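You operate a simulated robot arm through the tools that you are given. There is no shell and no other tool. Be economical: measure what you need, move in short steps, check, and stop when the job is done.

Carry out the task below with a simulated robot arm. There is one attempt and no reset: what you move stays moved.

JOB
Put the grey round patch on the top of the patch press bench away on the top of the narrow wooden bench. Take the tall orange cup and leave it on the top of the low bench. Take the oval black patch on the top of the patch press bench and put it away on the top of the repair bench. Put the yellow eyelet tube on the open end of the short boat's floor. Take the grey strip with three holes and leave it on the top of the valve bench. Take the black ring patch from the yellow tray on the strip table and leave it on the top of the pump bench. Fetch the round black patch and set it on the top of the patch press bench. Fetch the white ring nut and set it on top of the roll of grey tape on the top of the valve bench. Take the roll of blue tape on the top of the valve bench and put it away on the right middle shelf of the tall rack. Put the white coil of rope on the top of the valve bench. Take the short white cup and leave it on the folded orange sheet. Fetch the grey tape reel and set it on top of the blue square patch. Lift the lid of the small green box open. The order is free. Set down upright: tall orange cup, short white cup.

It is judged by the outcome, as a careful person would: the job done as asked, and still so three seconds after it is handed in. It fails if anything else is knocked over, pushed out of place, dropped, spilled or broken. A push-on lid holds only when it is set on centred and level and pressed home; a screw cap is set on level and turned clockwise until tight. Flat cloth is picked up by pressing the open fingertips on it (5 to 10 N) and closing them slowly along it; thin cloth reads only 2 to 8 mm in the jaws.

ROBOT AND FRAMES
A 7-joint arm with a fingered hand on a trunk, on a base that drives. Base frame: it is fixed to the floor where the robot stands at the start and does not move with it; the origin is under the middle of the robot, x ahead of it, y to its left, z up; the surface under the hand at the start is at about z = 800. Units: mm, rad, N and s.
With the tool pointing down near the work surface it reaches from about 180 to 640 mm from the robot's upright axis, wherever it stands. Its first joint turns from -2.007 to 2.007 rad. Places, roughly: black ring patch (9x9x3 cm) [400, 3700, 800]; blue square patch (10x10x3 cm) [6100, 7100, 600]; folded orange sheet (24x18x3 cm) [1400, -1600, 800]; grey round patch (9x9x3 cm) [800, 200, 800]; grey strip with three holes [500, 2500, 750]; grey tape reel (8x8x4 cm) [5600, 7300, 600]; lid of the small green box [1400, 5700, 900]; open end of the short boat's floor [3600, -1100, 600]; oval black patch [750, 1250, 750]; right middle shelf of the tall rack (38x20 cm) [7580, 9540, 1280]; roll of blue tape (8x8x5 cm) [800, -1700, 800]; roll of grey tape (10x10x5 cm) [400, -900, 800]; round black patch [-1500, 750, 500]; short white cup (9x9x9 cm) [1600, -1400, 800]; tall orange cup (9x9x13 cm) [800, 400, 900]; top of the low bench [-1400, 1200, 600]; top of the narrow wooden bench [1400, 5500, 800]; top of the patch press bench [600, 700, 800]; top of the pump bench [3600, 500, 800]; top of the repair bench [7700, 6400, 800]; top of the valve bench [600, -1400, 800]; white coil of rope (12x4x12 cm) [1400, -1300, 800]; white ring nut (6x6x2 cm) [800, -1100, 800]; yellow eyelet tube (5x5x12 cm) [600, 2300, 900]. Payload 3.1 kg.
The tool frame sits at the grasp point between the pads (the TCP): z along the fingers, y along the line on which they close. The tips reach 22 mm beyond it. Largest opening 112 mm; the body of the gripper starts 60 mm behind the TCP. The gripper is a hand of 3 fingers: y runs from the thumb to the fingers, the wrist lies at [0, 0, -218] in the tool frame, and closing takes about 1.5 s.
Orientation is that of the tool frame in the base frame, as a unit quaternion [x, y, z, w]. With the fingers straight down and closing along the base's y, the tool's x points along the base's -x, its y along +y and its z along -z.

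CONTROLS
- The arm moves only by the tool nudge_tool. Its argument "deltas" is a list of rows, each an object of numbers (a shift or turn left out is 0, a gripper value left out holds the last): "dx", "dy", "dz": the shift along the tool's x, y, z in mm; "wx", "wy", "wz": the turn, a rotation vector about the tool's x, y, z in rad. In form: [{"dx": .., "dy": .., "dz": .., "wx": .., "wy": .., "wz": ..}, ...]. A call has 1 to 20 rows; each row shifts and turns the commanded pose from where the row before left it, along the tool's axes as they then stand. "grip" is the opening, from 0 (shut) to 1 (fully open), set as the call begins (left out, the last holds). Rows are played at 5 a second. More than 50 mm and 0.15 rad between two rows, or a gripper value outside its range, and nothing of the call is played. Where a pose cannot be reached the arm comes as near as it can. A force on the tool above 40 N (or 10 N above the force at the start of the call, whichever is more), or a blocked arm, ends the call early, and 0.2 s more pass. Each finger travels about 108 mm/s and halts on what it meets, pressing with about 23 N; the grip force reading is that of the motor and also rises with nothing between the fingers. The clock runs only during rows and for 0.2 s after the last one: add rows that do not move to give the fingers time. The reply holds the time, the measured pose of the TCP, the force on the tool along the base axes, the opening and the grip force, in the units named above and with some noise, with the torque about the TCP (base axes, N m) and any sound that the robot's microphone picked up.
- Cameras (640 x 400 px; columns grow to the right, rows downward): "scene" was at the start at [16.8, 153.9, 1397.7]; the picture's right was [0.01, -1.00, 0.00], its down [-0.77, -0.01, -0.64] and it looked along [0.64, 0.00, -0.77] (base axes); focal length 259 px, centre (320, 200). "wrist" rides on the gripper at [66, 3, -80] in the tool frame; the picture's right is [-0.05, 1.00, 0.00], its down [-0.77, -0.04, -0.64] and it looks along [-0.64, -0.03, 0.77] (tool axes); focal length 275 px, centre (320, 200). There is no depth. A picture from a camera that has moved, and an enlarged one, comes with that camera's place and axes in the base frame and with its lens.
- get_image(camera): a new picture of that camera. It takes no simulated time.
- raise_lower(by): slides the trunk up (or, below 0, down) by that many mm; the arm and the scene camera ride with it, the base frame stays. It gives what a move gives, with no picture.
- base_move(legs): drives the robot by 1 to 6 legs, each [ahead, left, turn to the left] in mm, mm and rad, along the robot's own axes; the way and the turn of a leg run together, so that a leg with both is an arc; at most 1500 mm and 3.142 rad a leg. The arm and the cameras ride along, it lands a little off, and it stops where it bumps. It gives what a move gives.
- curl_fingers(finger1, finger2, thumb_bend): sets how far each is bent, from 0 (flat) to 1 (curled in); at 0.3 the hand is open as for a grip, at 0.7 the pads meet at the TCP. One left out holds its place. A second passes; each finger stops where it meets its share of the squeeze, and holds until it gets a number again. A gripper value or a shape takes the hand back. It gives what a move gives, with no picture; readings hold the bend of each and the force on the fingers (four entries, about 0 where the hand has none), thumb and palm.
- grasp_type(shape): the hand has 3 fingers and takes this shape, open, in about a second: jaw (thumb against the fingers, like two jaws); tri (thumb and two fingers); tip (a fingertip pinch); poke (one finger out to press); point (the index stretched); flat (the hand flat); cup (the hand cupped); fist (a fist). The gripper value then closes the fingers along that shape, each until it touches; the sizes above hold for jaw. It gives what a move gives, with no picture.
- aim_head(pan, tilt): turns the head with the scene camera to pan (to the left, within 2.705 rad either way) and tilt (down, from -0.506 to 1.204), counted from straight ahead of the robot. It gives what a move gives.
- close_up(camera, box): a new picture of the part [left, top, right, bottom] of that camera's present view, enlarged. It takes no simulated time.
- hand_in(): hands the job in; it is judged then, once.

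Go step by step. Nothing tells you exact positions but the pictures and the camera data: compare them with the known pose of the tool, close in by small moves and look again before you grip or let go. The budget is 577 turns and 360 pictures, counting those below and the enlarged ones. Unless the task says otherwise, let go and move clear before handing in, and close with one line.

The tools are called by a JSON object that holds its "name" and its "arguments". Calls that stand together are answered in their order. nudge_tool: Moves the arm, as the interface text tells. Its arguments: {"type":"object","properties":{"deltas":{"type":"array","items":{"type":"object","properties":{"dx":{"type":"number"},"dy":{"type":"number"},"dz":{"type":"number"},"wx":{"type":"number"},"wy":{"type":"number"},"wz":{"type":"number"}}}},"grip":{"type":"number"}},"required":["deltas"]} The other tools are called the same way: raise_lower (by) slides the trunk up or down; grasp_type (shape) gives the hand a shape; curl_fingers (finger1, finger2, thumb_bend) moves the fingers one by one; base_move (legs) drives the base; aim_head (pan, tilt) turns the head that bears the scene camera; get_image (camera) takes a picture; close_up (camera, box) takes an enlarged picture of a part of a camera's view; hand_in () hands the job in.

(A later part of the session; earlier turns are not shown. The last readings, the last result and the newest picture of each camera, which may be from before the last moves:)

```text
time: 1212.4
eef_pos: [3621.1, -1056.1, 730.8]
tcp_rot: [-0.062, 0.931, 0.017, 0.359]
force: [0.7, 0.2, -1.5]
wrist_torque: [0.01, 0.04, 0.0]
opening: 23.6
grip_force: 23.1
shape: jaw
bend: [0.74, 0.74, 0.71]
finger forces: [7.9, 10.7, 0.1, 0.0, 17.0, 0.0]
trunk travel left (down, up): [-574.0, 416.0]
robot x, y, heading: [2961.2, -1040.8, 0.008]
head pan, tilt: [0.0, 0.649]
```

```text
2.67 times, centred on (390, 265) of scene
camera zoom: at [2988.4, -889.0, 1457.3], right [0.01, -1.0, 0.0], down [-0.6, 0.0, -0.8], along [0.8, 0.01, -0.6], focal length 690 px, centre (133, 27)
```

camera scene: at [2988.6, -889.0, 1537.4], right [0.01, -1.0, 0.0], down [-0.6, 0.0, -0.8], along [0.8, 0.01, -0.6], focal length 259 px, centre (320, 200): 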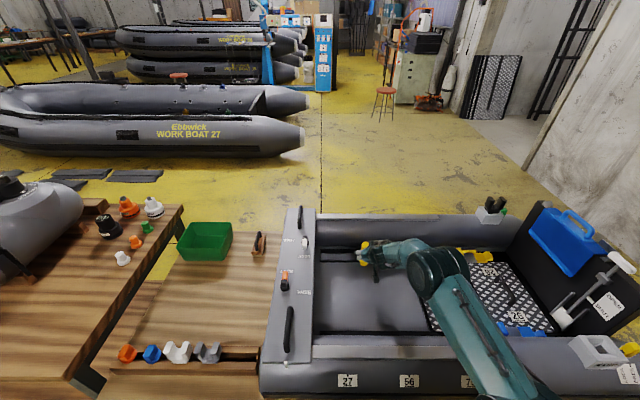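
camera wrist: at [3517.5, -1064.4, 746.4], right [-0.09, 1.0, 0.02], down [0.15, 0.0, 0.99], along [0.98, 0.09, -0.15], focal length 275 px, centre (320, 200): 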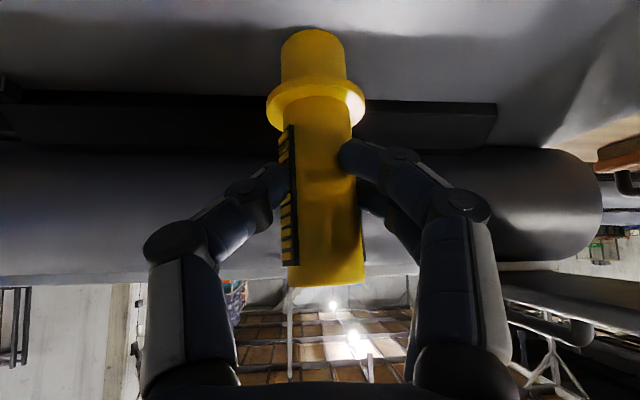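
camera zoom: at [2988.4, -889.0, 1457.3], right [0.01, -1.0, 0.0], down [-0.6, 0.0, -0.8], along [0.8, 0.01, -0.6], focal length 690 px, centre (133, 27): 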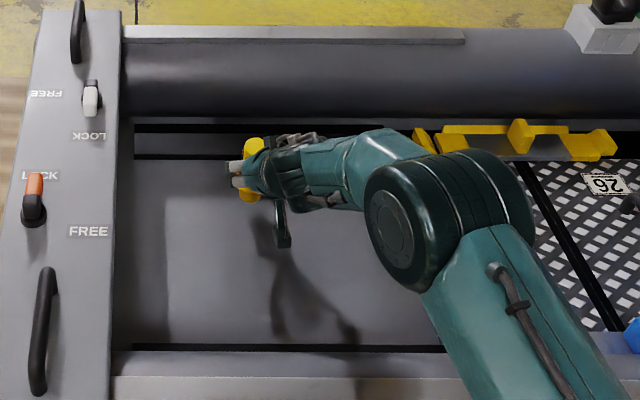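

{"name": "nudge_tool", "arguments": {"deltas": [{"dz": 7.3, "dx": 6.9}, {"dz": 7.3, "dx": 6.9}, {"dz": 5.8, "dx": 5.5}, {"dz": 5.8, "dx": 5.5}, {"dz": 5.8, "dx": 5.5}, {"dz": 5.8, "dx": 5.5}, {"dz": 5.8, "dx": 5.5}]}}

{"name": "get_image", "arguments": {"camera": "wrist"}}

```text
time: 1214.0
eef_pos: [3620.1, -1056.9, 670.5]
tcp_rot: [-0.062, 0.931, 0.017, 0.359]
force: [0.9, 0.1, -0.3]
wrist_torque: [0.04, -0.02, 0.02]
opening: 13.0
grip_force: 23.4
shape: jaw
bend: [0.76, 0.77, 0.75]
finger forces: [0.1, 0.0, 0.1, 0.0, 0.0, 0.0]
trunk travel left (down, up): [-574.0, 416.0]
robot x, y, heading: [2962.5, -1043.6, 0.006]
head pan, tilt: [0.0, 0.649]
```

```text
74 pictures are left
camera wrist: at [3516.5, -1065.4, 686.7], right [-0.09, 1.0, 0.02], down [0.15, 0.0, 0.99], along [0.98, 0.09, -0.15], focal length 275 px, centre (320, 200)
```

wrist: 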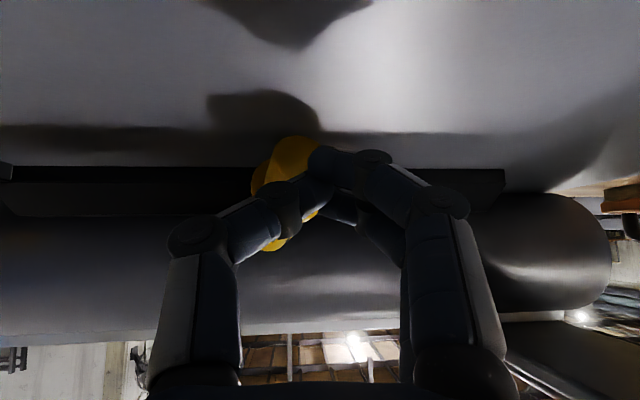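

The tube met the floor and slipped out of the fingers. I'll rise clear and see how it lies.

{"name": "nudge_tool", "arguments": {"deltas": [{"dz": -15, "dx": -14}, {"dz": -29, "dx": -27}, {"dz": -29, "dx": -27}, {"dz": -29, "dx": -27}]}}

{"name": "get_image", "arguments": {"camera": "wrist"}}

{"name": "close_up", "arguments": {"camera": "scene", "box": [290, 190, 490, 340]}}

```text
time: 1215.0
eef_pos: [3624.9, -1053.3, 812.4]
tcp_rot: [-0.062, 0.931, 0.016, 0.359]
force: [-0.1, -0.1, 0.4]
wrist_torque: [0.0, 0.05, 0.01]
opening: 12.9
grip_force: 23.0
shape: jaw
bend: [0.76, 0.77, 0.75]
finger forces: [0.0, 0.0, 0.0, 0.1, 0.1, 0.1]
trunk travel left (down, up): [-574.0, 416.0]
robot x, y, heading: [2967.1, -1043.4, 0.005]
head pan, tilt: [0.0, 0.649]
```

```text
73 pictures are left
camera wrist: at [3520.2, -1062.3, 827.7], right [-0.09, 1.0, 0.02], down [0.15, 0.0, 0.99], along [0.98, 0.09, -0.15], focal length 275 px, centre (320, 200)
```

wrist: 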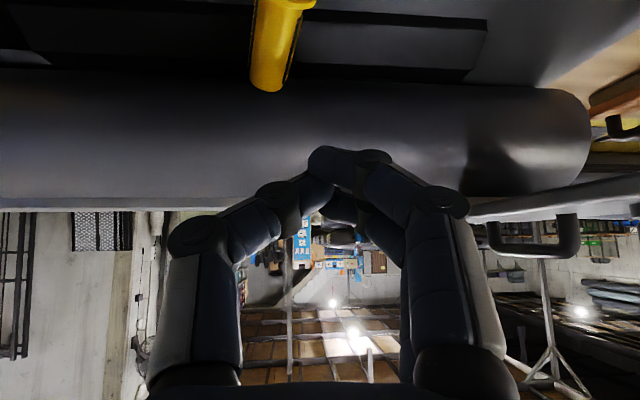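

```text
2.67 times, centred on (390, 265) of scene
camera zoom: at [2988.2, -888.5, 1457.2], right [0.01, -1.0, 0.0], down [-0.6, 0.0, -0.8], along [0.8, 0.0, -0.6], focal length 690 px, centre (133, 27)
```

zoom: 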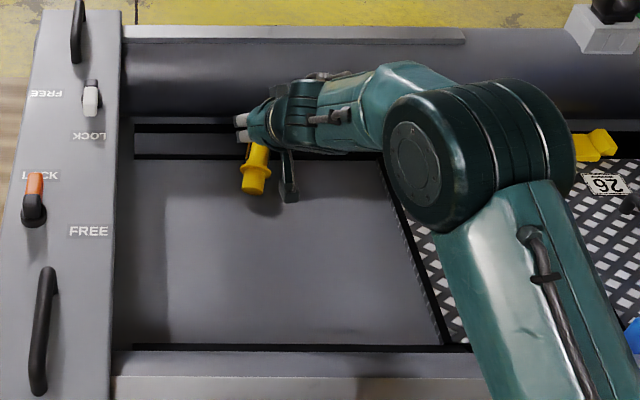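

{"name": "raise_lower", "arguments": {"by": 330}}

{"name": "nudge_tool", "arguments": {"deltas": [{"dx": 20, "dz": -18}, {"dx": 20, "dz": -18}, {"dx": 20, "dz": -18}, {"dx": 20, "dz": -18}], "grip": 0.6}}

{"name": "close_up", "arguments": {"camera": "scene", "box": [290, 250, 450, 370]}}

```text
time: 1218.3
eef_pos: [3622.8, -1054.5, 1141.4]
tcp_rot: [-0.061, 0.931, 0.017, 0.358]
force: [-0.9, 0.4, 0.6]
wrist_torque: [0.03, 0.0, 0.0]
opening: 13.0
grip_force: 23.0
shape: jaw
bend: [0.76, 0.77, 0.75]
finger forces: [0.0, 0.1, 0.0, 0.0, 0.1, 0.0]
trunk travel left (down, up): [-904.0, 86.0]
robot x, y, heading: [2962.9, -1041.9, 0.006]
head pan, tilt: [0.0, 0.649]
```

```text
time: 1219.3
eef_pos: [3516.2, -1067.3, 1139.9]
tcp_rot: [-0.062, 0.93, 0.017, 0.362]
force: [-0.6, 0.0, -0.6]
wrist_torque: [-0.01, -0.03, -0.03]
opening: 66.8
grip_force: 0.0
shape: jaw
bend: [0.71, 0.71, 0.71]
finger forces: [0.0, 0.0, 0.1, 0.0, 0.0, 0.0]
trunk travel left (down, up): [-904.0, 86.0]
robot x, y, heading: [2960.5, -1044.3, 0.01]
head pan, tilt: [0.0, 0.649]
```

```text
3.33 times, centred on (370, 310) of scene
camera zoom: at [2984.4, -889.0, 1787.4], right [0.01, -1.0, 0.0], down [-0.6, 0.0, -0.8], along [0.8, 0.01, -0.6], focal length 862 px, centre (153, -167)
```

zoom: 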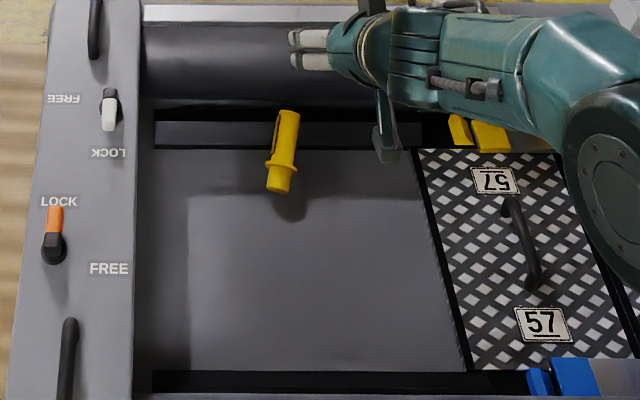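

The tube is lying partly on the side rail. I'd rather have it fully on the floor, so I'll regrip it near the flange and draw it back about 100 mm. (Floor z≈600, x 3443–3754.)

{"name": "base_move", "arguments": {"legs": [[28, 0, -0.01]]}}

{"name": "nudge_tool", "arguments": {"deltas": [{"wx": 0.067, "wz": 0.074}, {"wx": 0.067, "wz": 0.074}, {"wx": 0.067, "wz": 0.074}, {"dx": -17, "dz": 16}, {"dx": -17, "dz": 16}, {"dx": -17, "dz": 16}]}}

{"name": "raise_lower", "arguments": {"by": -390}}

{"name": "get_image", "arguments": {"camera": "wrist"}}

```text
time: 1220.1
eef_pos: [3544.1, -1072.3, 1139.5]
tcp_rot: [-0.057, 0.931, 0.015, 0.36]
force: [0.1, 0.4, -0.6]
wrist_torque: [-0.03, -0.01, 0.02]
opening: 66.9
grip_force: 0.0
shape: jaw
bend: [0.71, 0.71, 0.71]
finger forces: [0.0, 0.1, 0.0, 0.0, 0.0, 0.0]
trunk travel left (down, up): [-904.0, 86.0]
robot x, y, heading: [2992.4, -1040.1, -0.008]
head pan, tilt: [0.0, 0.649]
```

```text
time: 1221.5
eef_pos: [3617.8, -1085.2, 1137.7]
tcp_rot: [0.083, 0.929, -0.039, 0.359]
force: [0.2, 0.5, 0.7]
wrist_torque: [0.0, 0.04, 0.0]
opening: 66.8
grip_force: 0.0
shape: jaw
bend: [0.71, 0.71, 0.71]
finger forces: [0.1, 0.1, 0.0, 0.0, 0.0, 0.1]
trunk travel left (down, up): [-904.0, 86.0]
robot x, y, heading: [2993.5, -1044.6, -0.004]
head pan, tilt: [0.0, 0.649]
```

```text
time: 1225.3
eef_pos: [3615.5, -1086.5, 748.5]
tcp_rot: [0.082, 0.929, -0.038, 0.359]
force: [-0.9, -0.2, -0.5]
wrist_torque: [0.01, -0.01, 0.03]
opening: 66.9
grip_force: 0.0
shape: jaw
bend: [0.71, 0.71, 0.71]
finger forces: [0.0, 0.1, 0.0, 0.0, 0.0, 0.0]
trunk travel left (down, up): [-514.0, 476.0]
robot x, y, heading: [2987.9, -1041.7, -0.005]
head pan, tilt: [0.0, 0.649]
```

```text
70 pictures are left
camera wrist: at [3514.6, -1063.8, 763.3], right [0.22, 0.98, 0.02], down [0.13, -0.05, 0.99], along [0.97, -0.21, -0.14], focal length 275 px, centre (320, 200)
```

wrist: 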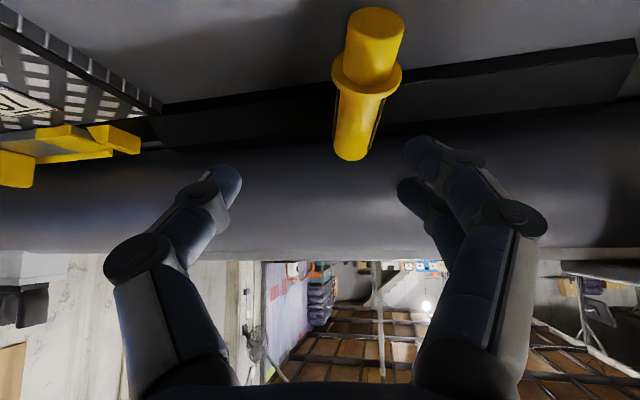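

{"name": "nudge_tool", "arguments": {"deltas": [{"dz": 30, "dx": -5, "dy": 12}, {"dz": 30, "dx": -5, "dy": 12}, {"dz": 30, "dx": -5, "dy": 11}]}}

{"name": "get_image", "arguments": {"camera": "wrist"}}

```text
time: 1226.1
eef_pos: [3694.9, -1065.5, 690.5]
tcp_rot: [0.083, 0.929, -0.039, 0.359]
force: [-0.2, 0.5, 0.5]
wrist_torque: [-0.02, 0.01, -0.03]
opening: 66.9
grip_force: 0.0
shape: jaw
bend: [0.71, 0.71, 0.71]
finger forces: [0.0, 0.0, 0.0, 0.0, 0.1, 0.0]
trunk travel left (down, up): [-514.0, 476.0]
robot x, y, heading: [2991.9, -1043.0, 0.003]
head pan, tilt: [0.0, 0.649]
```

```text
69 pictures are left
camera wrist: at [3593.6, -1043.6, 706.3], right [0.22, 0.98, 0.02], down [0.14, -0.05, 0.99], along [0.97, -0.21, -0.14], focal length 275 px, centre (320, 200)
```

wrist: 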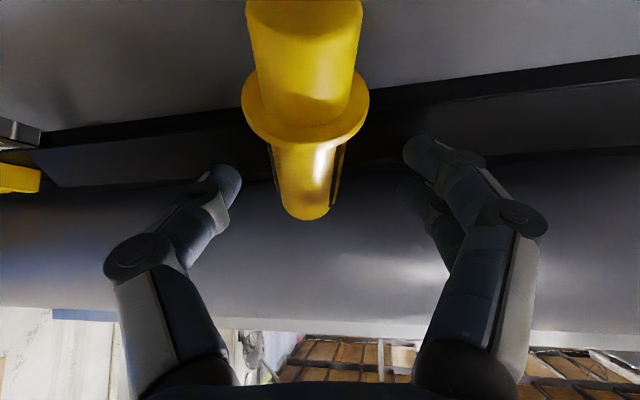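

{"name": "nudge_tool", "arguments": {"deltas": [{"dz": 16, "dx": -1, "dy": -4}, {"dz": 15, "dx": -1, "dy": -4}]}}

{"name": "get_image", "arguments": {"camera": "wrist"}}

```text
time: 1226.7
eef_pos: [3714.8, -1077.8, 669.8]
tcp_rot: [0.083, 0.929, -0.038, 0.359]
force: [-0.3, -0.2, -0.7]
wrist_torque: [-0.02, -0.02, -0.01]
opening: 67.1
grip_force: 0.1
shape: jaw
bend: [0.71, 0.71, 0.71]
finger forces: [0.0, 0.0, 0.0, 0.0, 0.0, 0.0]
trunk travel left (down, up): [-514.0, 476.0]
robot x, y, heading: [2993.5, -1042.4, -0.006]
head pan, tilt: [0.0, 0.649]
```

```text
68 pictures are left
camera wrist: at [3613.8, -1056.3, 685.4], right [0.22, 0.98, 0.02], down [0.14, -0.05, 0.99], along [0.97, -0.21, -0.14], focal length 275 px, centre (320, 200)
```

wrist: 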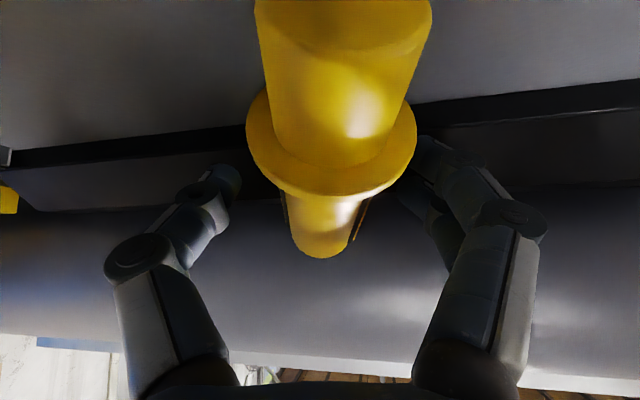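

{"name": "nudge_tool", "arguments": {"deltas": [{}, {}, {}, {}, {}], "grip": 0.15}}

{"name": "get_image", "arguments": {"camera": "wrist"}}

```text
time: 1227.9
eef_pos: [3714.4, -1079.8, 669.5]
tcp_rot: [0.083, 0.929, -0.039, 0.359]
force: [0.1, 1.0, 0.3]
wrist_torque: [-0.01, 0.0, 0.01]
opening: 22.3
grip_force: 23.1
shape: jaw
bend: [0.73, 0.73, 0.7]
finger forces: [9.7, 10.4, 0.1, 0.1, 20.0, 0.0]
trunk travel left (down, up): [-514.0, 476.0]
robot x, y, heading: [2989.0, -1042.3, -0.004]
head pan, tilt: [0.0, 0.649]
```

```text
67 pictures are left
camera wrist: at [3613.6, -1056.6, 685.5], right [0.22, 0.98, 0.02], down [0.14, -0.05, 0.99], along [0.97, -0.21, -0.14], focal length 275 px, centre (320, 200)
```

wrist: 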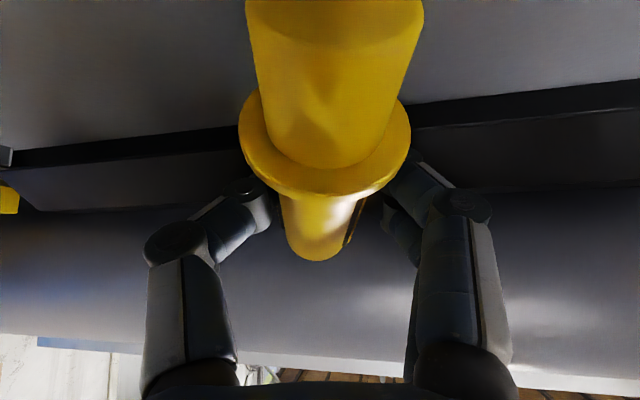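

Gripped well. Lift a little, draw back 110 mm with the base.

{"name": "nudge_tool", "arguments": {"deltas": [{"dx": -7, "dz": -7.5}, {"dx": -10, "dz": -11}, {}]}}

{"name": "base_move", "arguments": {"legs": [[-110, 0, 0]]}}

{"name": "get_image", "arguments": {"camera": "wrist"}}

{"name": "get_image", "arguments": {"camera": "scene"}}

```text
time: 1228.7
eef_pos: [3712.9, -1077.4, 695.0]
tcp_rot: [0.083, 0.929, -0.039, 0.359]
force: [0.3, 0.7, -1.4]
wrist_torque: [-0.01, -0.05, -0.01]
opening: 22.1
grip_force: 23.0
shape: jaw
bend: [0.73, 0.73, 0.7]
finger forces: [9.9, 10.6, 0.0, 0.0, 20.1, 0.0]
trunk travel left (down, up): [-514.0, 476.0]
robot x, y, heading: [2992.1, -1046.0, -0.002]
head pan, tilt: [0.0, 0.649]
```

```text
time: 1229.8
eef_pos: [3603.2, -1079.8, 695.1]
tcp_rot: [0.084, 0.928, -0.038, 0.36]
force: [-0.6, 0.4, -1.5]
wrist_torque: [-0.01, -0.06, 0.0]
opening: 22.2
grip_force: 22.7
shape: jaw
bend: [0.73, 0.73, 0.7]
finger forces: [9.8, 10.6, 0.1, 0.0, 20.1, 0.0]
trunk travel left (down, up): [-514.0, 476.0]
robot x, y, heading: [2880.4, -1046.2, -0.012]
head pan, tilt: [0.0, 0.649]
```

```text
66 pictures are left
camera wrist: at [3501.2, -1057.2, 710.7], right [0.22, 0.98, 0.02], down [0.13, -0.05, 0.99], along [0.97, -0.21, -0.14], focal length 275 px, centre (320, 200)
```

wrist: 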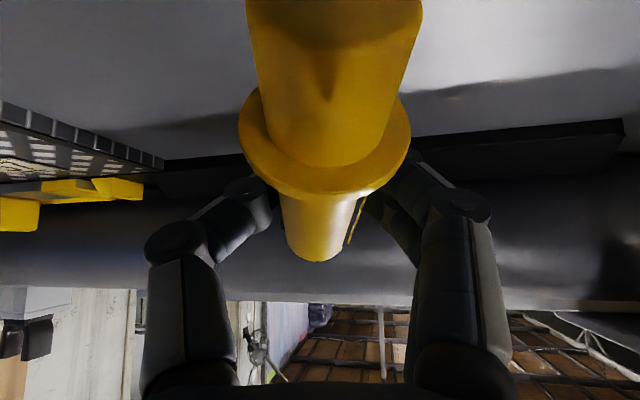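

```text
65 pictures are left
camera scene: at [2906.9, -888.7, 1397.4], right [-0.01, -1.0, 0.0], down [-0.6, 0.0, -0.8], along [0.8, -0.01, -0.6], focal length 259 px, centre (320, 200)
```

scene: 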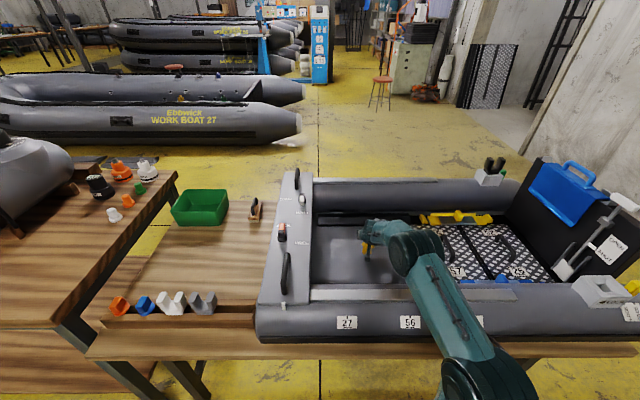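

I'll bring the hand closer in and pitch it back so the tube lies flatter before releasing.

{"name": "nudge_tool", "arguments": {"deltas": [{"dx": 20, "dz": -18}, {"dx": 20, "dz": -18}, {"dx": 18, "dz": -17}]}}

{"name": "base_move", "arguments": {"legs": [[80, 0, 0]]}}

{"name": "nudge_tool", "arguments": {"deltas": [{"wy": 0.11}, {"wy": 0.11}, {"wy": 0.11}, {"wy": 0.1}]}}

{"name": "get_image", "arguments": {"camera": "wrist"}}

{"name": "close_up", "arguments": {"camera": "scene", "box": [290, 190, 490, 340]}}

```text
time: 1230.7
eef_pos: [3523.6, -1066.1, 696.9]
tcp_rot: [0.085, 0.929, -0.04, 0.359]
force: [-0.7, -1.0, -1.7]
wrist_torque: [-0.01, -0.03, 0.01]
opening: 22.2
grip_force: 23.1
shape: jaw
bend: [0.73, 0.73, 0.7]
finger forces: [9.9, 10.5, 0.1, 0.0, 20.0, 0.0]
trunk travel left (down, up): [-514.0, 476.0]
robot x, y, heading: [2882.0, -1041.8, -0.006]
head pan, tilt: [0.0, 0.649]
```

```text
time: 1231.7
eef_pos: [3602.3, -1066.3, 696.3]
tcp_rot: [0.084, 0.929, -0.04, 0.358]
force: [-0.3, 0.2, -1.8]
wrist_torque: [0.02, -0.05, -0.02]
opening: 22.2
grip_force: 23.3
shape: jaw
bend: [0.73, 0.73, 0.7]
finger forces: [9.8, 10.5, 0.1, 0.1, 20.1, 0.0]
trunk travel left (down, up): [-514.0, 476.0]
robot x, y, heading: [2962.0, -1042.9, -0.007]
head pan, tilt: [0.0, 0.649]
```

```text
time: 1232.7
eef_pos: [3601.4, -1065.1, 695.8]
tcp_rot: [0.09, 0.984, -0.02, 0.152]
force: [-0.1, 0.6, -1.6]
wrist_torque: [-0.02, -0.02, -0.03]
opening: 21.9
grip_force: 22.8
shape: jaw
bend: [0.73, 0.73, 0.7]
finger forces: [9.8, 10.3, 0.0, 0.0, 19.9, 0.0]
trunk travel left (down, up): [-514.0, 476.0]
robot x, y, heading: [2961.3, -1039.3, -0.011]
head pan, tilt: [0.0, 0.649]
```

```text
64 pictures are left
camera wrist: at [3515.9, -1045.0, 753.4], right [0.23, 0.97, 0.0], down [0.53, -0.13, 0.84], along [0.82, -0.19, -0.54], focal length 275 px, centre (320, 200)
```

wrist: 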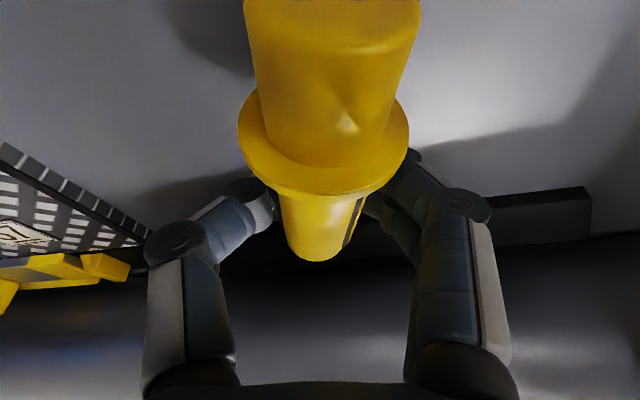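

```text
2.67 times, centred on (390, 265) of scene
camera zoom: at [2986.6, -889.3, 1397.3], right [-0.01, -1.0, 0.0], down [-0.6, 0.0, -0.8], along [0.8, -0.01, -0.6], focal length 690 px, centre (133, 27)
```

zoom: 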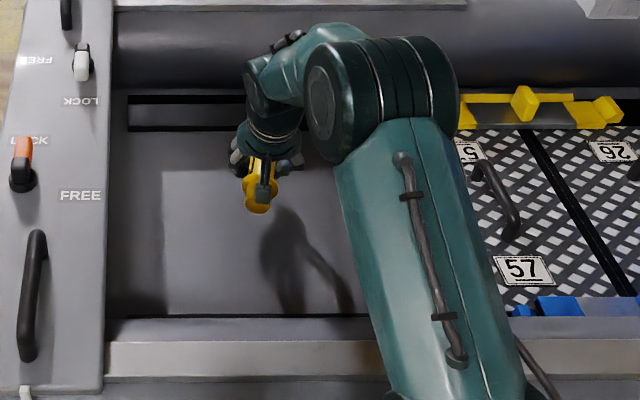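

{"name": "nudge_tool", "arguments": {"deltas": [{"dz": 19, "dx": 6}, {"dz": 14, "dx": 4.5}, {"dz": 5, "dx": 1.5}, {"dz": 4, "dx": 1.2}, {"dz": 4, "dx": 1.2}, {"dz": 4, "dx": 1.2}, {"dz": 4, "dx": 1.2}, {"dz": 4, "dx": 1.2}]}}

{"name": "get_image", "arguments": {"camera": "wrist"}}

```text
time: 1234.2
eef_pos: [3605.5, -1064.3, 650.3]
tcp_rot: [0.09, 0.983, -0.019, 0.162]
force: [-6.7, 2.5, 23.8]
wrist_torque: [0.06, 0.16, -0.02]
opening: 24.6
grip_force: 23.1
shape: jaw
bend: [0.77, 0.74, 0.71]
finger forces: [28.2, 8.8, 0.0, 0.0, 31.5, 0.1]
trunk travel left (down, up): [-514.0, 476.0]
robot x, y, heading: [2958.4, -1040.6, -0.002]
head pan, tilt: [0.0, 0.649]
stopped in row 7: the force on the tool passed its limit at 44 N (the readings are from after the stop); the commanded pose is now the measured one
```

```text
62 pictures are left
camera wrist: at [3518.3, -1044.3, 705.5], right [0.23, 0.97, 0.01], down [0.51, -0.13, 0.85], along [0.83, -0.19, -0.53], focal length 275 px, centre (320, 200)
```

wrist: 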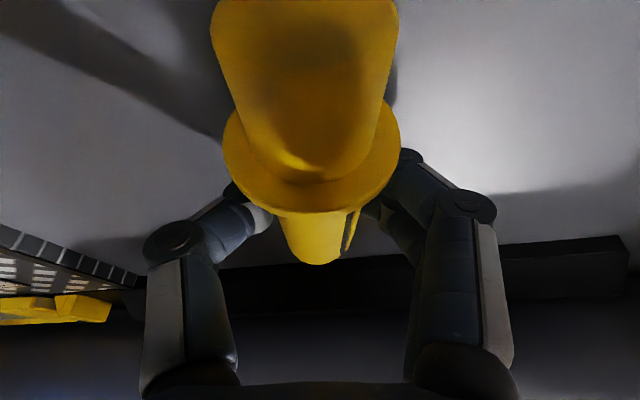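

The tube is down on the floor. Release and rise.

{"name": "nudge_tool", "arguments": {"deltas": [{"dz": -3, "dx": -1}, {}]}}

{"name": "nudge_tool", "arguments": {"deltas": [{}, {}, {}], "grip": 0.7}}

{"name": "nudge_tool", "arguments": {"deltas": [{"dz": -19, "dx": -6}, {"dz": -30, "dx": -9}, {"dz": -38, "dx": -12}]}}

{"name": "raise_lower", "arguments": {"by": 400}}

{"name": "close_up", "arguments": {"camera": "scene", "box": [290, 250, 450, 370]}}

```text
time: 1234.8
eef_pos: [3605.5, -1065.0, 650.1]
tcp_rot: [0.09, 0.983, -0.02, 0.159]
force: [-0.7, 3.1, 14.5]
wrist_torque: [0.25, 0.04, 0.02]
opening: 24.0
grip_force: 23.2
shape: jaw
bend: [0.77, 0.74, 0.71]
finger forces: [25.6, 8.5, 0.0, 0.0, 20.9, 0.0]
trunk travel left (down, up): [-514.0, 476.0]
robot x, y, heading: [2959.1, -1038.6, -0.01]
head pan, tilt: [0.0, 0.649]
```

```text
time: 1235.6
eef_pos: [3606.6, -1065.3, 651.4]
tcp_rot: [0.091, 0.983, -0.019, 0.159]
force: [-1.9, -6.2, 17.3]
wrist_torque: [0.23, 0.09, 0.03]
opening: 68.8
grip_force: 0.0
shape: jaw
bend: [0.78, 0.67, 0.64]
finger forces: [19.0, 0.0, 0.0, 0.0, 0.0, 0.1]
trunk travel left (down, up): [-514.0, 476.0]
robot x, y, heading: [2957.2, -1040.4, -0.005]
head pan, tilt: [0.0, 0.649]
```

```text
time: 1236.4
eef_pos: [3605.5, -1065.3, 742.1]
tcp_rot: [0.091, 0.983, -0.02, 0.157]
force: [0.6, 0.0, 0.0]
wrist_torque: [0.01, 0.01, 0.03]
opening: 78.1
grip_force: 0.1
shape: jaw
bend: [0.67, 0.67, 0.64]
finger forces: [0.0, 0.0, 0.0, 0.1, 0.0, 0.0]
trunk travel left (down, up): [-514.0, 476.0]
robot x, y, heading: [2959.4, -1041.5, -0.006]
head pan, tilt: [0.0, 0.649]
```

```text
time: 1240.2
eef_pos: [3605.1, -1063.9, 1141.3]
tcp_rot: [0.091, 0.983, -0.02, 0.158]
force: [-0.2, 0.4, -0.4]
wrist_torque: [-0.02, 0.0, 0.01]
opening: 77.9
grip_force: 0.1
shape: jaw
bend: [0.67, 0.67, 0.64]
finger forces: [0.1, 0.0, 0.0, 0.1, 0.0, 0.0]
trunk travel left (down, up): [-914.0, 76.0]
robot x, y, heading: [2958.4, -1043.4, -0.006]
head pan, tilt: [0.0, 0.649]
```

```text
3.33 times, centred on (370, 310) of scene
camera zoom: at [2986.2, -889.1, 1797.3], right [-0.01, -1.0, 0.0], down [-0.6, 0.0, -0.8], along [0.8, 0.0, -0.6], focal length 862 px, centre (153, -167)
```

zoom: 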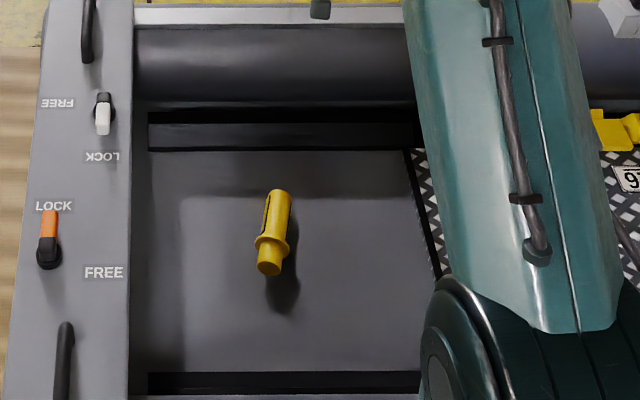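

The tube rests in the middle of the floor. Last item: the oval black patch. Heading west by the south route once more, in checked steps.

{"name": "base_move", "arguments": {"legs": [[-480, 0, 0], [0, -1480, 0]]}}

{"name": "nudge_tool", "arguments": {"deltas": [{"dx": 25, "dz": -8, "wx": -0.05, "wz": -0.06}, {"dx": 25, "dz": -8, "wx": -0.04, "wz": -0.06}, {"dx": 25, "dz": -8, "wx": -0.03, "wz": -0.06}, {"wy": 0.1}, {"wy": 0.1}, {"wy": 0.1}]}}

```text
time: 1250.1
eef_pos: [3117.4, -2525.8, 1141.6]
tcp_rot: [0.08, 0.984, -0.018, 0.158]
force: [-0.6, 0.5, -0.1]
wrist_torque: [0.03, 0.0, 0.01]
opening: 78.1
grip_force: 0.0
shape: jaw
bend: [0.67, 0.67, 0.64]
finger forces: [0.0, 0.0, 0.0, 0.0, 0.0, 0.0]
trunk travel left (down, up): [-914.0, 76.0]
robot x, y, heading: [2471.8, -2518.0, 0.012]
head pan, tilt: [0.0, 0.649]
```

```text
time: 1251.5
eef_pos: [3039.7, -2519.2, 1140.6]
tcp_rot: [-0.021, 0.999, 0.024, 0.011]
force: [0.2, -0.3, 0.2]
wrist_torque: [-0.03, -0.03, 0.0]
opening: 78.2
grip_force: 0.1
shape: jaw
bend: [0.67, 0.67, 0.64]
finger forces: [0.0, 0.0, 0.0, 0.0, 0.0, 0.0]
trunk travel left (down, up): [-914.0, 76.0]
robot x, y, heading: [2468.3, -2517.1, 0.022]
head pan, tilt: [0.0, 0.649]
```

{"name": "base_move", "arguments": {"legs": [[0, -90, -0.02], [-1430, 0, 0], [-1400, 0, 0]]}}

{"name": "base_move", "arguments": {"legs": [[0, 1400, 0], [0, 1400, 0]]}}

```text
time: 1266.0
eef_pos: [180.0, -2550.8, 1141.2]
tcp_rot: [0.001, 1.0, 0.024, 0.012]
force: [-0.3, 0.4, 0.4]
wrist_torque: [-0.01, 0.0, 0.02]
opening: 78.1
grip_force: 0.0
shape: jaw
bend: [0.67, 0.67, 0.64]
finger forces: [0.0, 0.1, 0.0, 0.1, 0.0, 0.1]
trunk travel left (down, up): [-914.0, 76.0]
robot x, y, heading: [-390.8, -2523.5, -0.031]
head pan, tilt: [0.0, 0.649]
```

```text
time: 1279.6
eef_pos: [278.8, 245.5, 1141.0]
tcp_rot: [0.007, 1.0, 0.023, 0.012]
force: [-0.8, -0.4, -0.1]
wrist_torque: [0.01, -0.02, 0.01]
opening: 78.3
grip_force: 0.0
shape: jaw
bend: [0.67, 0.67, 0.64]
finger forces: [0.1, 0.0, 0.0, 0.0, 0.0, 0.0]
trunk travel left (down, up): [-914.0, 76.0]
robot x, y, heading: [-290.0, 281.5, -0.046]
head pan, tilt: [0.0, 0.649]
```

{"name": "base_move", "arguments": {"legs": [[-80, 0, 0.046], [0, 1450, 0]]}}

{"name": "base_move", "arguments": {"legs": [[0, 60, 0], [0, 0, -1.571]]}}

```text
time: 1287.4
eef_pos: [205.2, 1713.4, 1142.2]
tcp_rot: [-0.011, 1.0, 0.024, 0.012]
force: [0.9, -0.3, -0.1]
wrist_torque: [0.0, 0.02, -0.01]
opening: 78.2
grip_force: 0.0
shape: jaw
bend: [0.67, 0.67, 0.64]
finger forces: [0.1, 0.1, 0.0, 0.1, 0.1, 0.0]
trunk travel left (down, up): [-914.0, 76.0]
robot x, y, heading: [-362.3, 1727.4, -0.008]
head pan, tilt: [0.0, 0.649]
```

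```text
time: 1292.3
eef_pos: [-389.8, 1218.3, 1141.7]
tcp_rot: [0.708, 0.706, 0.008, 0.025]
force: [-0.7, -0.3, -0.6]
wrist_torque: [-0.01, -0.02, -0.02]
opening: 78.3
grip_force: 0.0
shape: jaw
bend: [0.67, 0.67, 0.64]
finger forces: [0.0, 0.0, 0.0, 0.1, 0.0, 0.0]
trunk travel left (down, up): [-914.0, 76.0]
robot x, y, heading: [-365.2, 1784.3, -1.601]
head pan, tilt: [0.0, 0.649]
```

{"name": "base_move", "arguments": {"legs": [[135, 0, 0.03], [0, 600, 0]]}}

{"name": "get_image", "arguments": {"camera": "scene"}}

```text
time: 1296.6
eef_pos: [235.4, 1080.1, 1142.1]
tcp_rot: [0.698, 0.716, 0.009, 0.025]
force: [-1.3, 1.0, -0.6]
wrist_torque: [0.0, -0.01, 0.02]
opening: 78.4
grip_force: 0.1
shape: jaw
bend: [0.67, 0.67, 0.64]
finger forces: [0.0, 0.0, 0.1, 0.1, 0.0, 0.1]
trunk travel left (down, up): [-914.0, 76.0]
robot x, y, heading: [251.7, 1648.4, -1.577]
head pan, tilt: [0.0, 0.649]
```

```text
60 pictures are left
camera scene: at [400.5, 1621.1, 1797.4], right [-1.0, 0.01, 0.0], down [0.0, 0.6, -0.8], along [-0.01, -0.8, -0.6], focal length 259 px, centre (320, 200)
```

scene: 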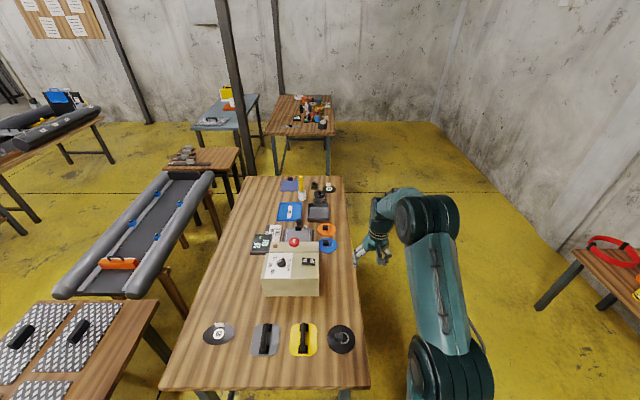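

{"name": "base_move", "arguments": {"legs": [[0, 530, 0.006], [60, 0, 0]]}}

{"name": "get_image", "arguments": {"camera": "wrist"}}

```text
time: 1300.2
eef_pos: [754.5, 1018.6, 1142.6]
tcp_rot: [0.695, 0.718, 0.009, 0.025]
force: [-0.4, -1.0, 0.2]
wrist_torque: [0.0, 0.01, 0.02]
opening: 78.3
grip_force: 0.2
shape: jaw
bend: [0.67, 0.67, 0.64]
finger forces: [0.0, 0.0, 0.0, 0.1, 0.0, 0.0]
trunk travel left (down, up): [-914.0, 76.0]
robot x, y, heading: [758.2, 1590.5, -1.567]
head pan, tilt: [0.0, 0.649]
```

```text
59 pictures are left
camera wrist: at [749.9, 1088.7, 1221.7], right [1.0, -0.01, 0.05], down [-0.04, -0.76, 0.65], along [0.03, -0.65, -0.76], focal length 275 px, centre (320, 200)
```

wrist: 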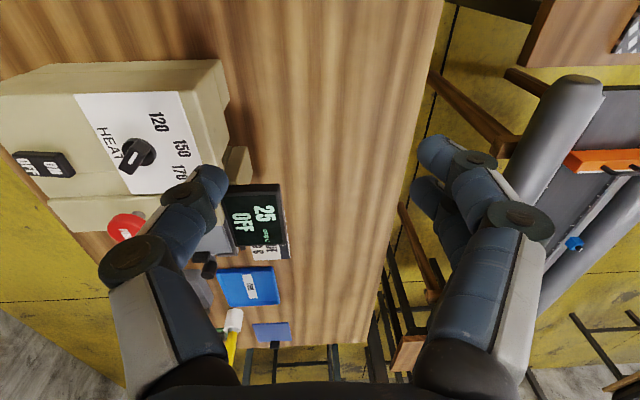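

{"name": "nudge_tool", "arguments": {"deltas": [{"dx": 35}, {"dx": 35}, {"dx": 35}, {"wx": 0.02, "wy": 0.04}], "grip": 0.45}}

{"name": "raise_lower", "arguments": {"by": -190}}

{"name": "get_image", "arguments": {"camera": "wrist"}}

```text
time: 1301.2
eef_pos: [749.4, 1123.5, 1139.1]
tcp_rot: [0.695, 0.719, 0.015, 0.002]
force: [0.1, 0.4, 1.0]
wrist_torque: [0.01, -0.02, 0.01]
opening: 50.8
grip_force: 0.0
shape: jaw
bend: [0.73, 0.73, 0.7]
finger forces: [0.0, 0.0, 0.0, 0.0, 0.0, 0.1]
trunk travel left (down, up): [-914.0, 76.0]
robot x, y, heading: [759.3, 1588.9, -1.569]
head pan, tilt: [0.0, 0.649]
```

```text
time: 1303.3
eef_pos: [748.8, 1123.0, 948.9]
tcp_rot: [0.695, 0.719, 0.015, 0.003]
force: [0.1, -0.2, 0.0]
wrist_torque: [-0.01, 0.02, 0.0]
opening: 51.0
grip_force: 0.0
shape: jaw
bend: [0.73, 0.73, 0.7]
finger forces: [0.1, 0.0, 0.0, 0.0, 0.1, 0.0]
trunk travel left (down, up): [-724.0, 266.0]
robot x, y, heading: [764.6, 1587.0, -1.566]
head pan, tilt: [0.0, 0.649]
```

```text
58 pictures are left
camera wrist: at [747.8, 1188.9, 1031.3], right [1.0, -0.01, 0.03], down [-0.03, -0.78, 0.62], along [0.01, -0.62, -0.78], focal length 275 px, centre (320, 200)
```

wrist: 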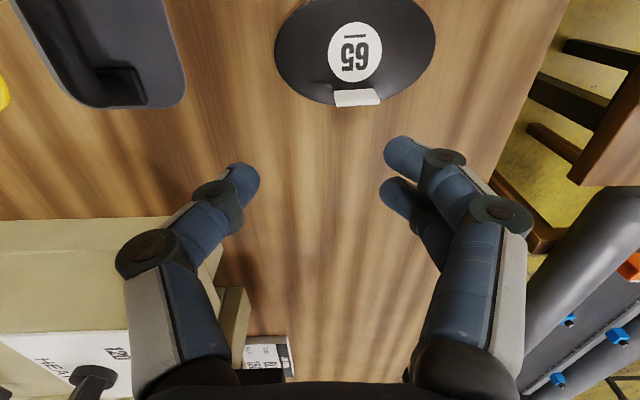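

The oval patch ("65") has its tab on the south side at about (781, 1118), facing ±y. Rotating the hand 90° and moving over it.

{"name": "nudge_tool", "arguments": {"deltas": [{"dy": 16, "dx": -3}, {"dy": 16, "dx": -2}, {"wz": 0.14}, {"wz": 0.14}, {"wz": 0.14}, {"wz": 0.14}, {"wz": 0.14}, {"wz": 0.14}, {"wz": 0.14}, {"wz": 0.14}, {"wz": 0.14}, {"wz": 0.14}, {"wz": 0.15}]}}

{"name": "get_image", "arguments": {"camera": "wrist"}}

```text
time: 1306.1
eef_pos: [781.5, 1119.7, 948.9]
tcp_rot: [1.0, 0.026, 0.013, -0.008]
force: [0.0, -1.0, 0.0]
wrist_torque: [0.02, 0.0, 0.01]
opening: 50.8
grip_force: 0.1
shape: jaw
bend: [0.73, 0.73, 0.7]
finger forces: [0.1, 0.1, 0.0, 0.0, 0.0, 0.0]
trunk travel left (down, up): [-724.0, 266.0]
robot x, y, heading: [761.3, 1585.8, -1.568]
head pan, tilt: [0.0, 0.649]
```

```text
57 pictures are left
camera wrist: at [845.3, 1119.2, 1031.8], right [0.01, -1.0, -0.02], down [-0.79, -0.02, 0.62], along [-0.62, 0.01, -0.79], focal length 275 px, centre (320, 200)
```

wrist: 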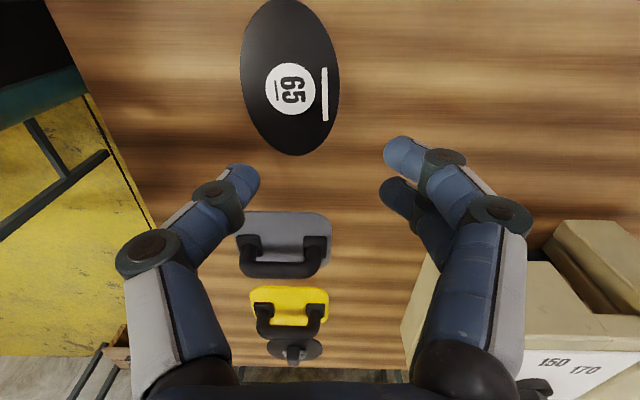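

{"name": "raise_lower", "arguments": {"by": -70}}

{"name": "nudge_tool", "arguments": {"deltas": [{"dz": 20, "dx": -1}, {"dz": 15}, {"dz": 10}]}}

{"name": "get_image", "arguments": {"camera": "wrist"}}

```text
time: 1307.2
eef_pos: [782.4, 1121.0, 877.8]
tcp_rot: [0.999, 0.028, 0.015, -0.008]
force: [0.2, 0.1, -0.2]
wrist_torque: [0.0, -0.03, 0.01]
opening: 51.0
grip_force: 0.1
shape: jaw
bend: [0.73, 0.73, 0.7]
finger forces: [0.0, 0.0, 0.0, 0.1, 0.1, 0.0]
trunk travel left (down, up): [-654.0, 336.0]
robot x, y, heading: [761.6, 1588.1, -1.569]
head pan, tilt: [0.0, 0.649]
```

```text
time: 1308.0
eef_pos: [781.0, 1120.2, 833.3]
tcp_rot: [0.999, 0.028, 0.014, -0.008]
force: [0.4, 0.0, -0.5]
wrist_torque: [0.0, 0.01, 0.03]
opening: 50.8
grip_force: 0.1
shape: jaw
bend: [0.73, 0.73, 0.7]
finger forces: [0.0, 0.0, 0.0, 0.1, 0.0, 0.1]
trunk travel left (down, up): [-654.0, 336.0]
robot x, y, heading: [758.0, 1590.8, -1.573]
head pan, tilt: [0.0, 0.649]
```

```text
56 pictures are left
camera wrist: at [844.8, 1120.3, 916.3], right [0.01, -1.0, -0.02], down [-0.79, -0.02, 0.61], along [-0.62, 0.01, -0.79], focal length 275 px, centre (320, 200)
```

wrist: 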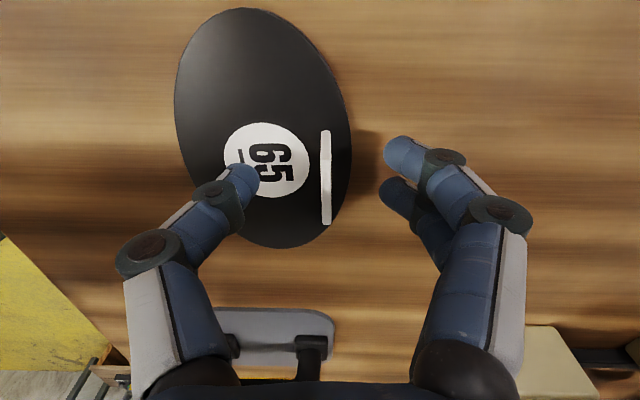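

Tab is centred between the fingers. Close and lift.

{"name": "nudge_tool", "arguments": {"deltas": [{"dz": 2}, {}, {}, {}, {}, {}], "grip": 0}}

{"name": "nudge_tool", "arguments": {"deltas": [{"dz": -5}, {"dz": -10}, {"dz": -15}, {}]}}

{"name": "get_image", "arguments": {"camera": "wrist"}}

```text
time: 1309.4
eef_pos: [782.5, 1121.5, 832.0]
tcp_rot: [0.999, 0.027, 0.014, -0.008]
force: [-0.1, 0.1, 0.2]
wrist_torque: [-0.03, 0.0, -0.01]
opening: 0.2
grip_force: 23.6
shape: jaw
bend: [0.7, 0.7, 0.7]
finger forces: [10.1, 10.2, 0.0, 0.0, 20.4, 0.1]
trunk travel left (down, up): [-654.0, 336.0]
robot x, y, heading: [759.0, 1589.2, -1.564]
head pan, tilt: [0.0, 0.649]
```

```text
time: 1310.4
eef_pos: [781.6, 1120.2, 862.0]
tcp_rot: [1.0, 0.027, 0.014, -0.008]
force: [-0.3, -0.1, -0.9]
wrist_torque: [0.0, 0.0, -0.03]
opening: 0.0
grip_force: 23.4
shape: jaw
bend: [0.7, 0.7, 0.7]
finger forces: [10.3, 10.2, 0.0, 0.0, 20.5, 0.0]
trunk travel left (down, up): [-654.0, 336.0]
robot x, y, heading: [761.7, 1589.1, -1.567]
head pan, tilt: [0.0, 0.649]
```

```text
55 pictures are left
camera wrist: at [845.2, 1120.1, 944.9], right [0.01, -1.0, -0.02], down [-0.79, -0.02, 0.62], along [-0.62, 0.01, -0.79], focal length 275 px, centre (320, 200)
```

wrist: 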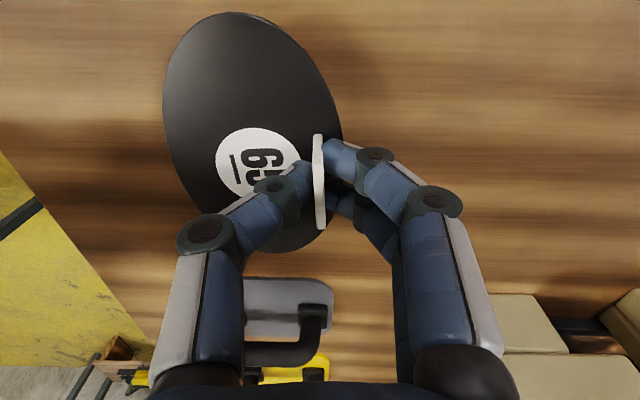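

Held. Raising, then heading for the repair bench. From earlier views its open side is the south, reachable through the eastern lane beyond the short boat, so I'll go round by the south.

{"name": "raise_lower", "arguments": {"by": 300}}

{"name": "base_move", "arguments": {"legs": [[-50, 0, 0], [0, -1120, 0]]}}

{"name": "base_move", "arguments": {"legs": [[1350, 0, 0], [1350, 0, 0]]}}

```text
time: 1313.4
eef_pos: [781.5, 1120.3, 1162.9]
tcp_rot: [1.0, 0.027, 0.014, -0.008]
force: [-0.8, 0.1, 0.5]
wrist_torque: [-0.04, 0.02, -0.02]
opening: 0.0
grip_force: 23.6
shape: jaw
bend: [0.7, 0.7, 0.7]
finger forces: [10.3, 10.2, 0.1, 0.1, 20.5, 0.0]
trunk travel left (down, up): [-954.0, 36.0]
robot x, y, heading: [761.5, 1589.3, -1.567]
head pan, tilt: [0.0, 0.649]
```

```text
time: 1319.6
eef_pos: [-325.8, 1163.8, 1162.9]
tcp_rot: [0.999, 0.031, 0.014, -0.008]
force: [0.0, 0.4, -0.4]
wrist_torque: [-0.01, -0.01, -0.04]
opening: 0.0
grip_force: 23.2
shape: jaw
bend: [0.7, 0.7, 0.7]
finger forces: [10.3, 10.1, 0.0, 0.0, 20.5, 0.0]
trunk travel left (down, up): [-954.0, 36.0]
robot x, y, heading: [-348.8, 1628.4, -1.557]
head pan, tilt: [0.0, 0.649]
```

```text
time: 1332.7
eef_pos: [-368.1, -1535.8, 1162.1]
tcp_rot: [1.0, 0.009, 0.014, -0.008]
force: [-0.3, 0.7, -1.6]
wrist_torque: [-0.02, 0.02, -0.03]
opening: 0.0
grip_force: 23.3
shape: jaw
bend: [0.7, 0.7, 0.7]
finger forces: [10.3, 10.3, 0.0, 0.1, 20.5, 0.0]
trunk travel left (down, up): [-954.0, 36.0]
robot x, y, heading: [-370.2, -1068.0, -1.605]
head pan, tilt: [0.0, 0.649]
```

{"name": "base_move", "arguments": {"legs": [[0, 0, 0.034], [1430, 0, 0]]}}

{"name": "base_move", "arguments": {"legs": [[0, 1450, 0], [0, 1450, 0]]}}

```text
time: 1340.2
eef_pos: [-403.2, -2977.8, 1162.8]
tcp_rot: [1.0, 0.004, 0.013, -0.009]
force: [-0.3, -0.6, -0.4]
wrist_torque: [0.0, -0.02, 0.0]
opening: 0.0
grip_force: 22.8
shape: jaw
bend: [0.7, 0.7, 0.7]
finger forces: [10.3, 10.3, 0.0, 0.0, 20.4, 0.1]
trunk travel left (down, up): [-954.0, 36.0]
robot x, y, heading: [-403.8, -2511.2, -1.611]
head pan, tilt: [0.0, 0.649]
```

```text
time: 1352.8
eef_pos: [2250.5, -3132.5, 1164.7]
tcp_rot: [0.999, -0.041, 0.009, -0.012]
force: [2.0, -1.9, 0.1]
wrist_torque: [0.21, 0.24, 0.01]
opening: 0.0
grip_force: 22.6
shape: jaw
bend: [0.7, 0.7, 0.7]
finger forces: [11.1, 10.7, 0.0, 0.0, 21.6, 0.0]
trunk travel left (down, up): [-954.0, 36.0]
robot x, y, heading: [2285.4, -2685.0, -1.687]
head pan, tilt: [0.0, 0.649]
stopped in leg 2: the robot was blocked; the commanded pose is now the measured one
```

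Blocked near the wall by drift. Backing away and checking the patch is still held.

{"name": "base_move", "arguments": {"legs": [[-250, 0, 0]]}}

{"name": "get_image", "arguments": {"camera": "wrist"}}

{"name": "get_image", "arguments": {"camera": "scene"}}

```text
time: 1354.6
eef_pos: [2296.5, -2917.5, 1152.4]
tcp_rot: [0.999, -0.038, 0.002, -0.024]
force: [-0.4, 1.0, -1.1]
wrist_torque: [-0.01, 0.04, 0.02]
opening: 0.0
grip_force: 22.9
shape: jaw
bend: [0.7, 0.7, 0.7]
finger forces: [11.0, 10.5, 0.1, 0.0, 21.7, 0.1]
trunk travel left (down, up): [-954.0, 36.0]
robot x, y, heading: [2306.8, -2449.4, -1.684]
head pan, tilt: [0.0, 0.649]
```

```text
54 pictures are left
camera wrist: at [2360.9, -2928.6, 1232.7], right [-0.12, -0.99, -0.05], down [-0.77, 0.07, 0.63], along [-0.63, 0.11, -0.77], focal length 275 px, centre (320, 200)
```

wrist: 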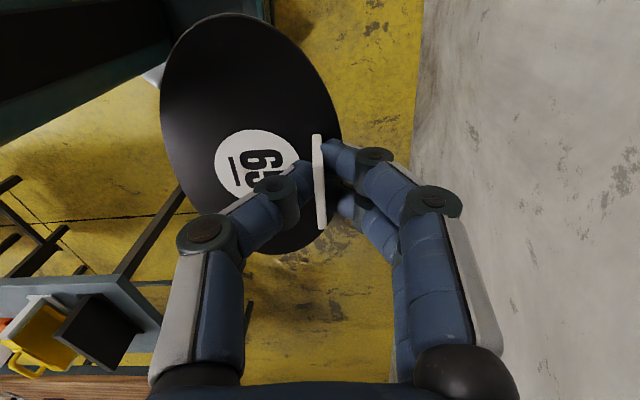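

```text
53 pictures are left
camera scene: at [2461.3, -2486.5, 1837.2], right [-0.99, 0.11, 0.0], down [0.07, 0.6, -0.8], along [-0.09, -0.79, -0.6], focal length 259 px, centre (320, 200)
```

scene: 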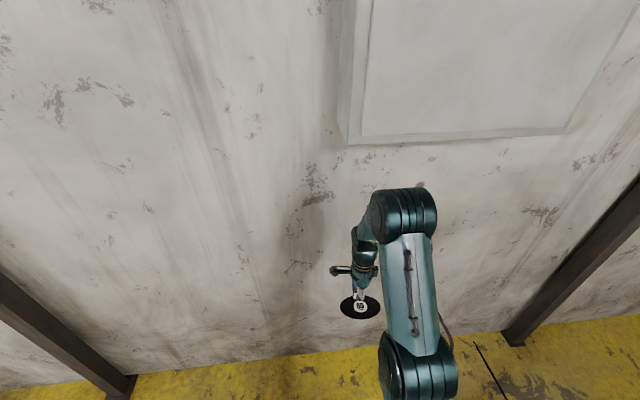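

Patch still held. Turn east and drive along the south lane past the short boat.

{"name": "base_move", "arguments": {"legs": [[0, 0, 1.684]]}}

{"name": "aim_head", "arguments": {"pan": 0.5, "tilt": 0.25}}

{"name": "get_image", "arguments": {"camera": "scene"}}

```text
time: 1359.1
eef_pos: [2784.3, -2391.3, 1151.2]
tcp_rot: [0.685, 0.728, -0.016, -0.018]
force: [-0.3, -0.3, -0.4]
wrist_torque: [-0.01, 0.01, 0.0]
opening: 0.0
grip_force: 23.3
shape: jaw
bend: [0.7, 0.7, 0.7]
finger forces: [10.3, 10.1, 0.1, 0.1, 20.4, 0.0]
trunk travel left (down, up): [-954.0, 36.0]
robot x, y, heading: [2313.0, -2441.1, 0.027]
head pan, tilt: [0.0, 0.649]
```

```text
time: 1360.1
eef_pos: [2784.8, -2391.6, 1152.6]
tcp_rot: [0.684, 0.729, -0.015, -0.019]
force: [0.6, -0.4, -0.8]
wrist_torque: [-0.01, -0.04, -0.04]
opening: 0.0
grip_force: 23.2
shape: jaw
bend: [0.7, 0.7, 0.7]
finger forces: [10.3, 10.2, 0.1, 0.0, 20.4, 0.0]
trunk travel left (down, up): [-954.0, 36.0]
robot x, y, heading: [2310.0, -2441.1, 0.028]
head pan, tilt: [0.499, 0.25]
```

```text
52 pictures are left
camera scene: at [2328.5, -2243.4, 1873.8], right [0.5, -0.87, 0.0], down [-0.21, -0.12, -0.97], along [0.84, 0.48, -0.25], focal length 259 px, centre (320, 200)
```

scene: 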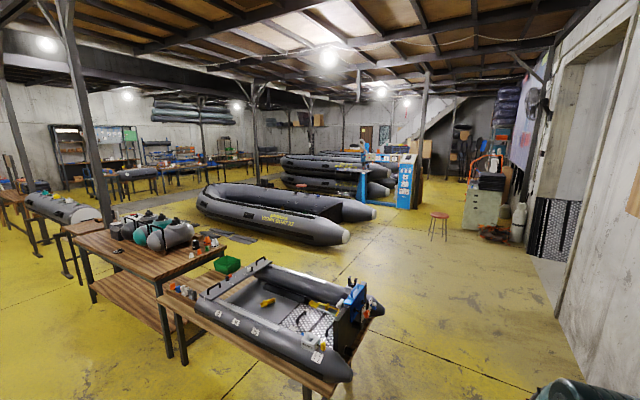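

The lane east of the pump bench (x≈4600) is clear northward. Driving.

{"name": "base_move", "arguments": {"legs": [[0, 0, -0.028], [1150, 0, 0], [1150, 0, 0], [0, 0, 1.571]]}}

{"name": "base_move", "arguments": {"legs": [[1400, 0, 0], [1400, 0, 0]]}}

```text
time: 1375.8
eef_pos: [4603.8, -1983.6, 1151.7]
tcp_rot: [-0.035, 0.999, -0.024, -0.002]
force: [0.8, -0.8, -0.4]
wrist_torque: [-0.01, 0.0, -0.01]
opening: 0.0
grip_force: 22.8
shape: jaw
bend: [0.7, 0.7, 0.7]
finger forces: [10.0, 10.1, 0.1, 0.0, 20.0, 0.1]
trunk travel left (down, up): [-954.0, 36.0]
robot x, y, heading: [4661.0, -2455.3, 1.6]
head pan, tilt: [0.499, 0.25]
```

```text
time: 1389.6
eef_pos: [4578.1, 874.2, 1152.5]
tcp_rot: [-0.015, 1.0, -0.024, -0.002]
force: [-0.5, -0.6, -0.4]
wrist_torque: [-0.02, 0.0, 0.01]
opening: 0.2
grip_force: 22.8
shape: jaw
bend: [0.7, 0.7, 0.7]
finger forces: [10.0, 10.0, 0.0, 0.0, 20.1, 0.0]
trunk travel left (down, up): [-954.0, 36.0]
robot x, y, heading: [4615.6, 403.2, 1.568]
head pan, tilt: [0.499, 0.25]
```

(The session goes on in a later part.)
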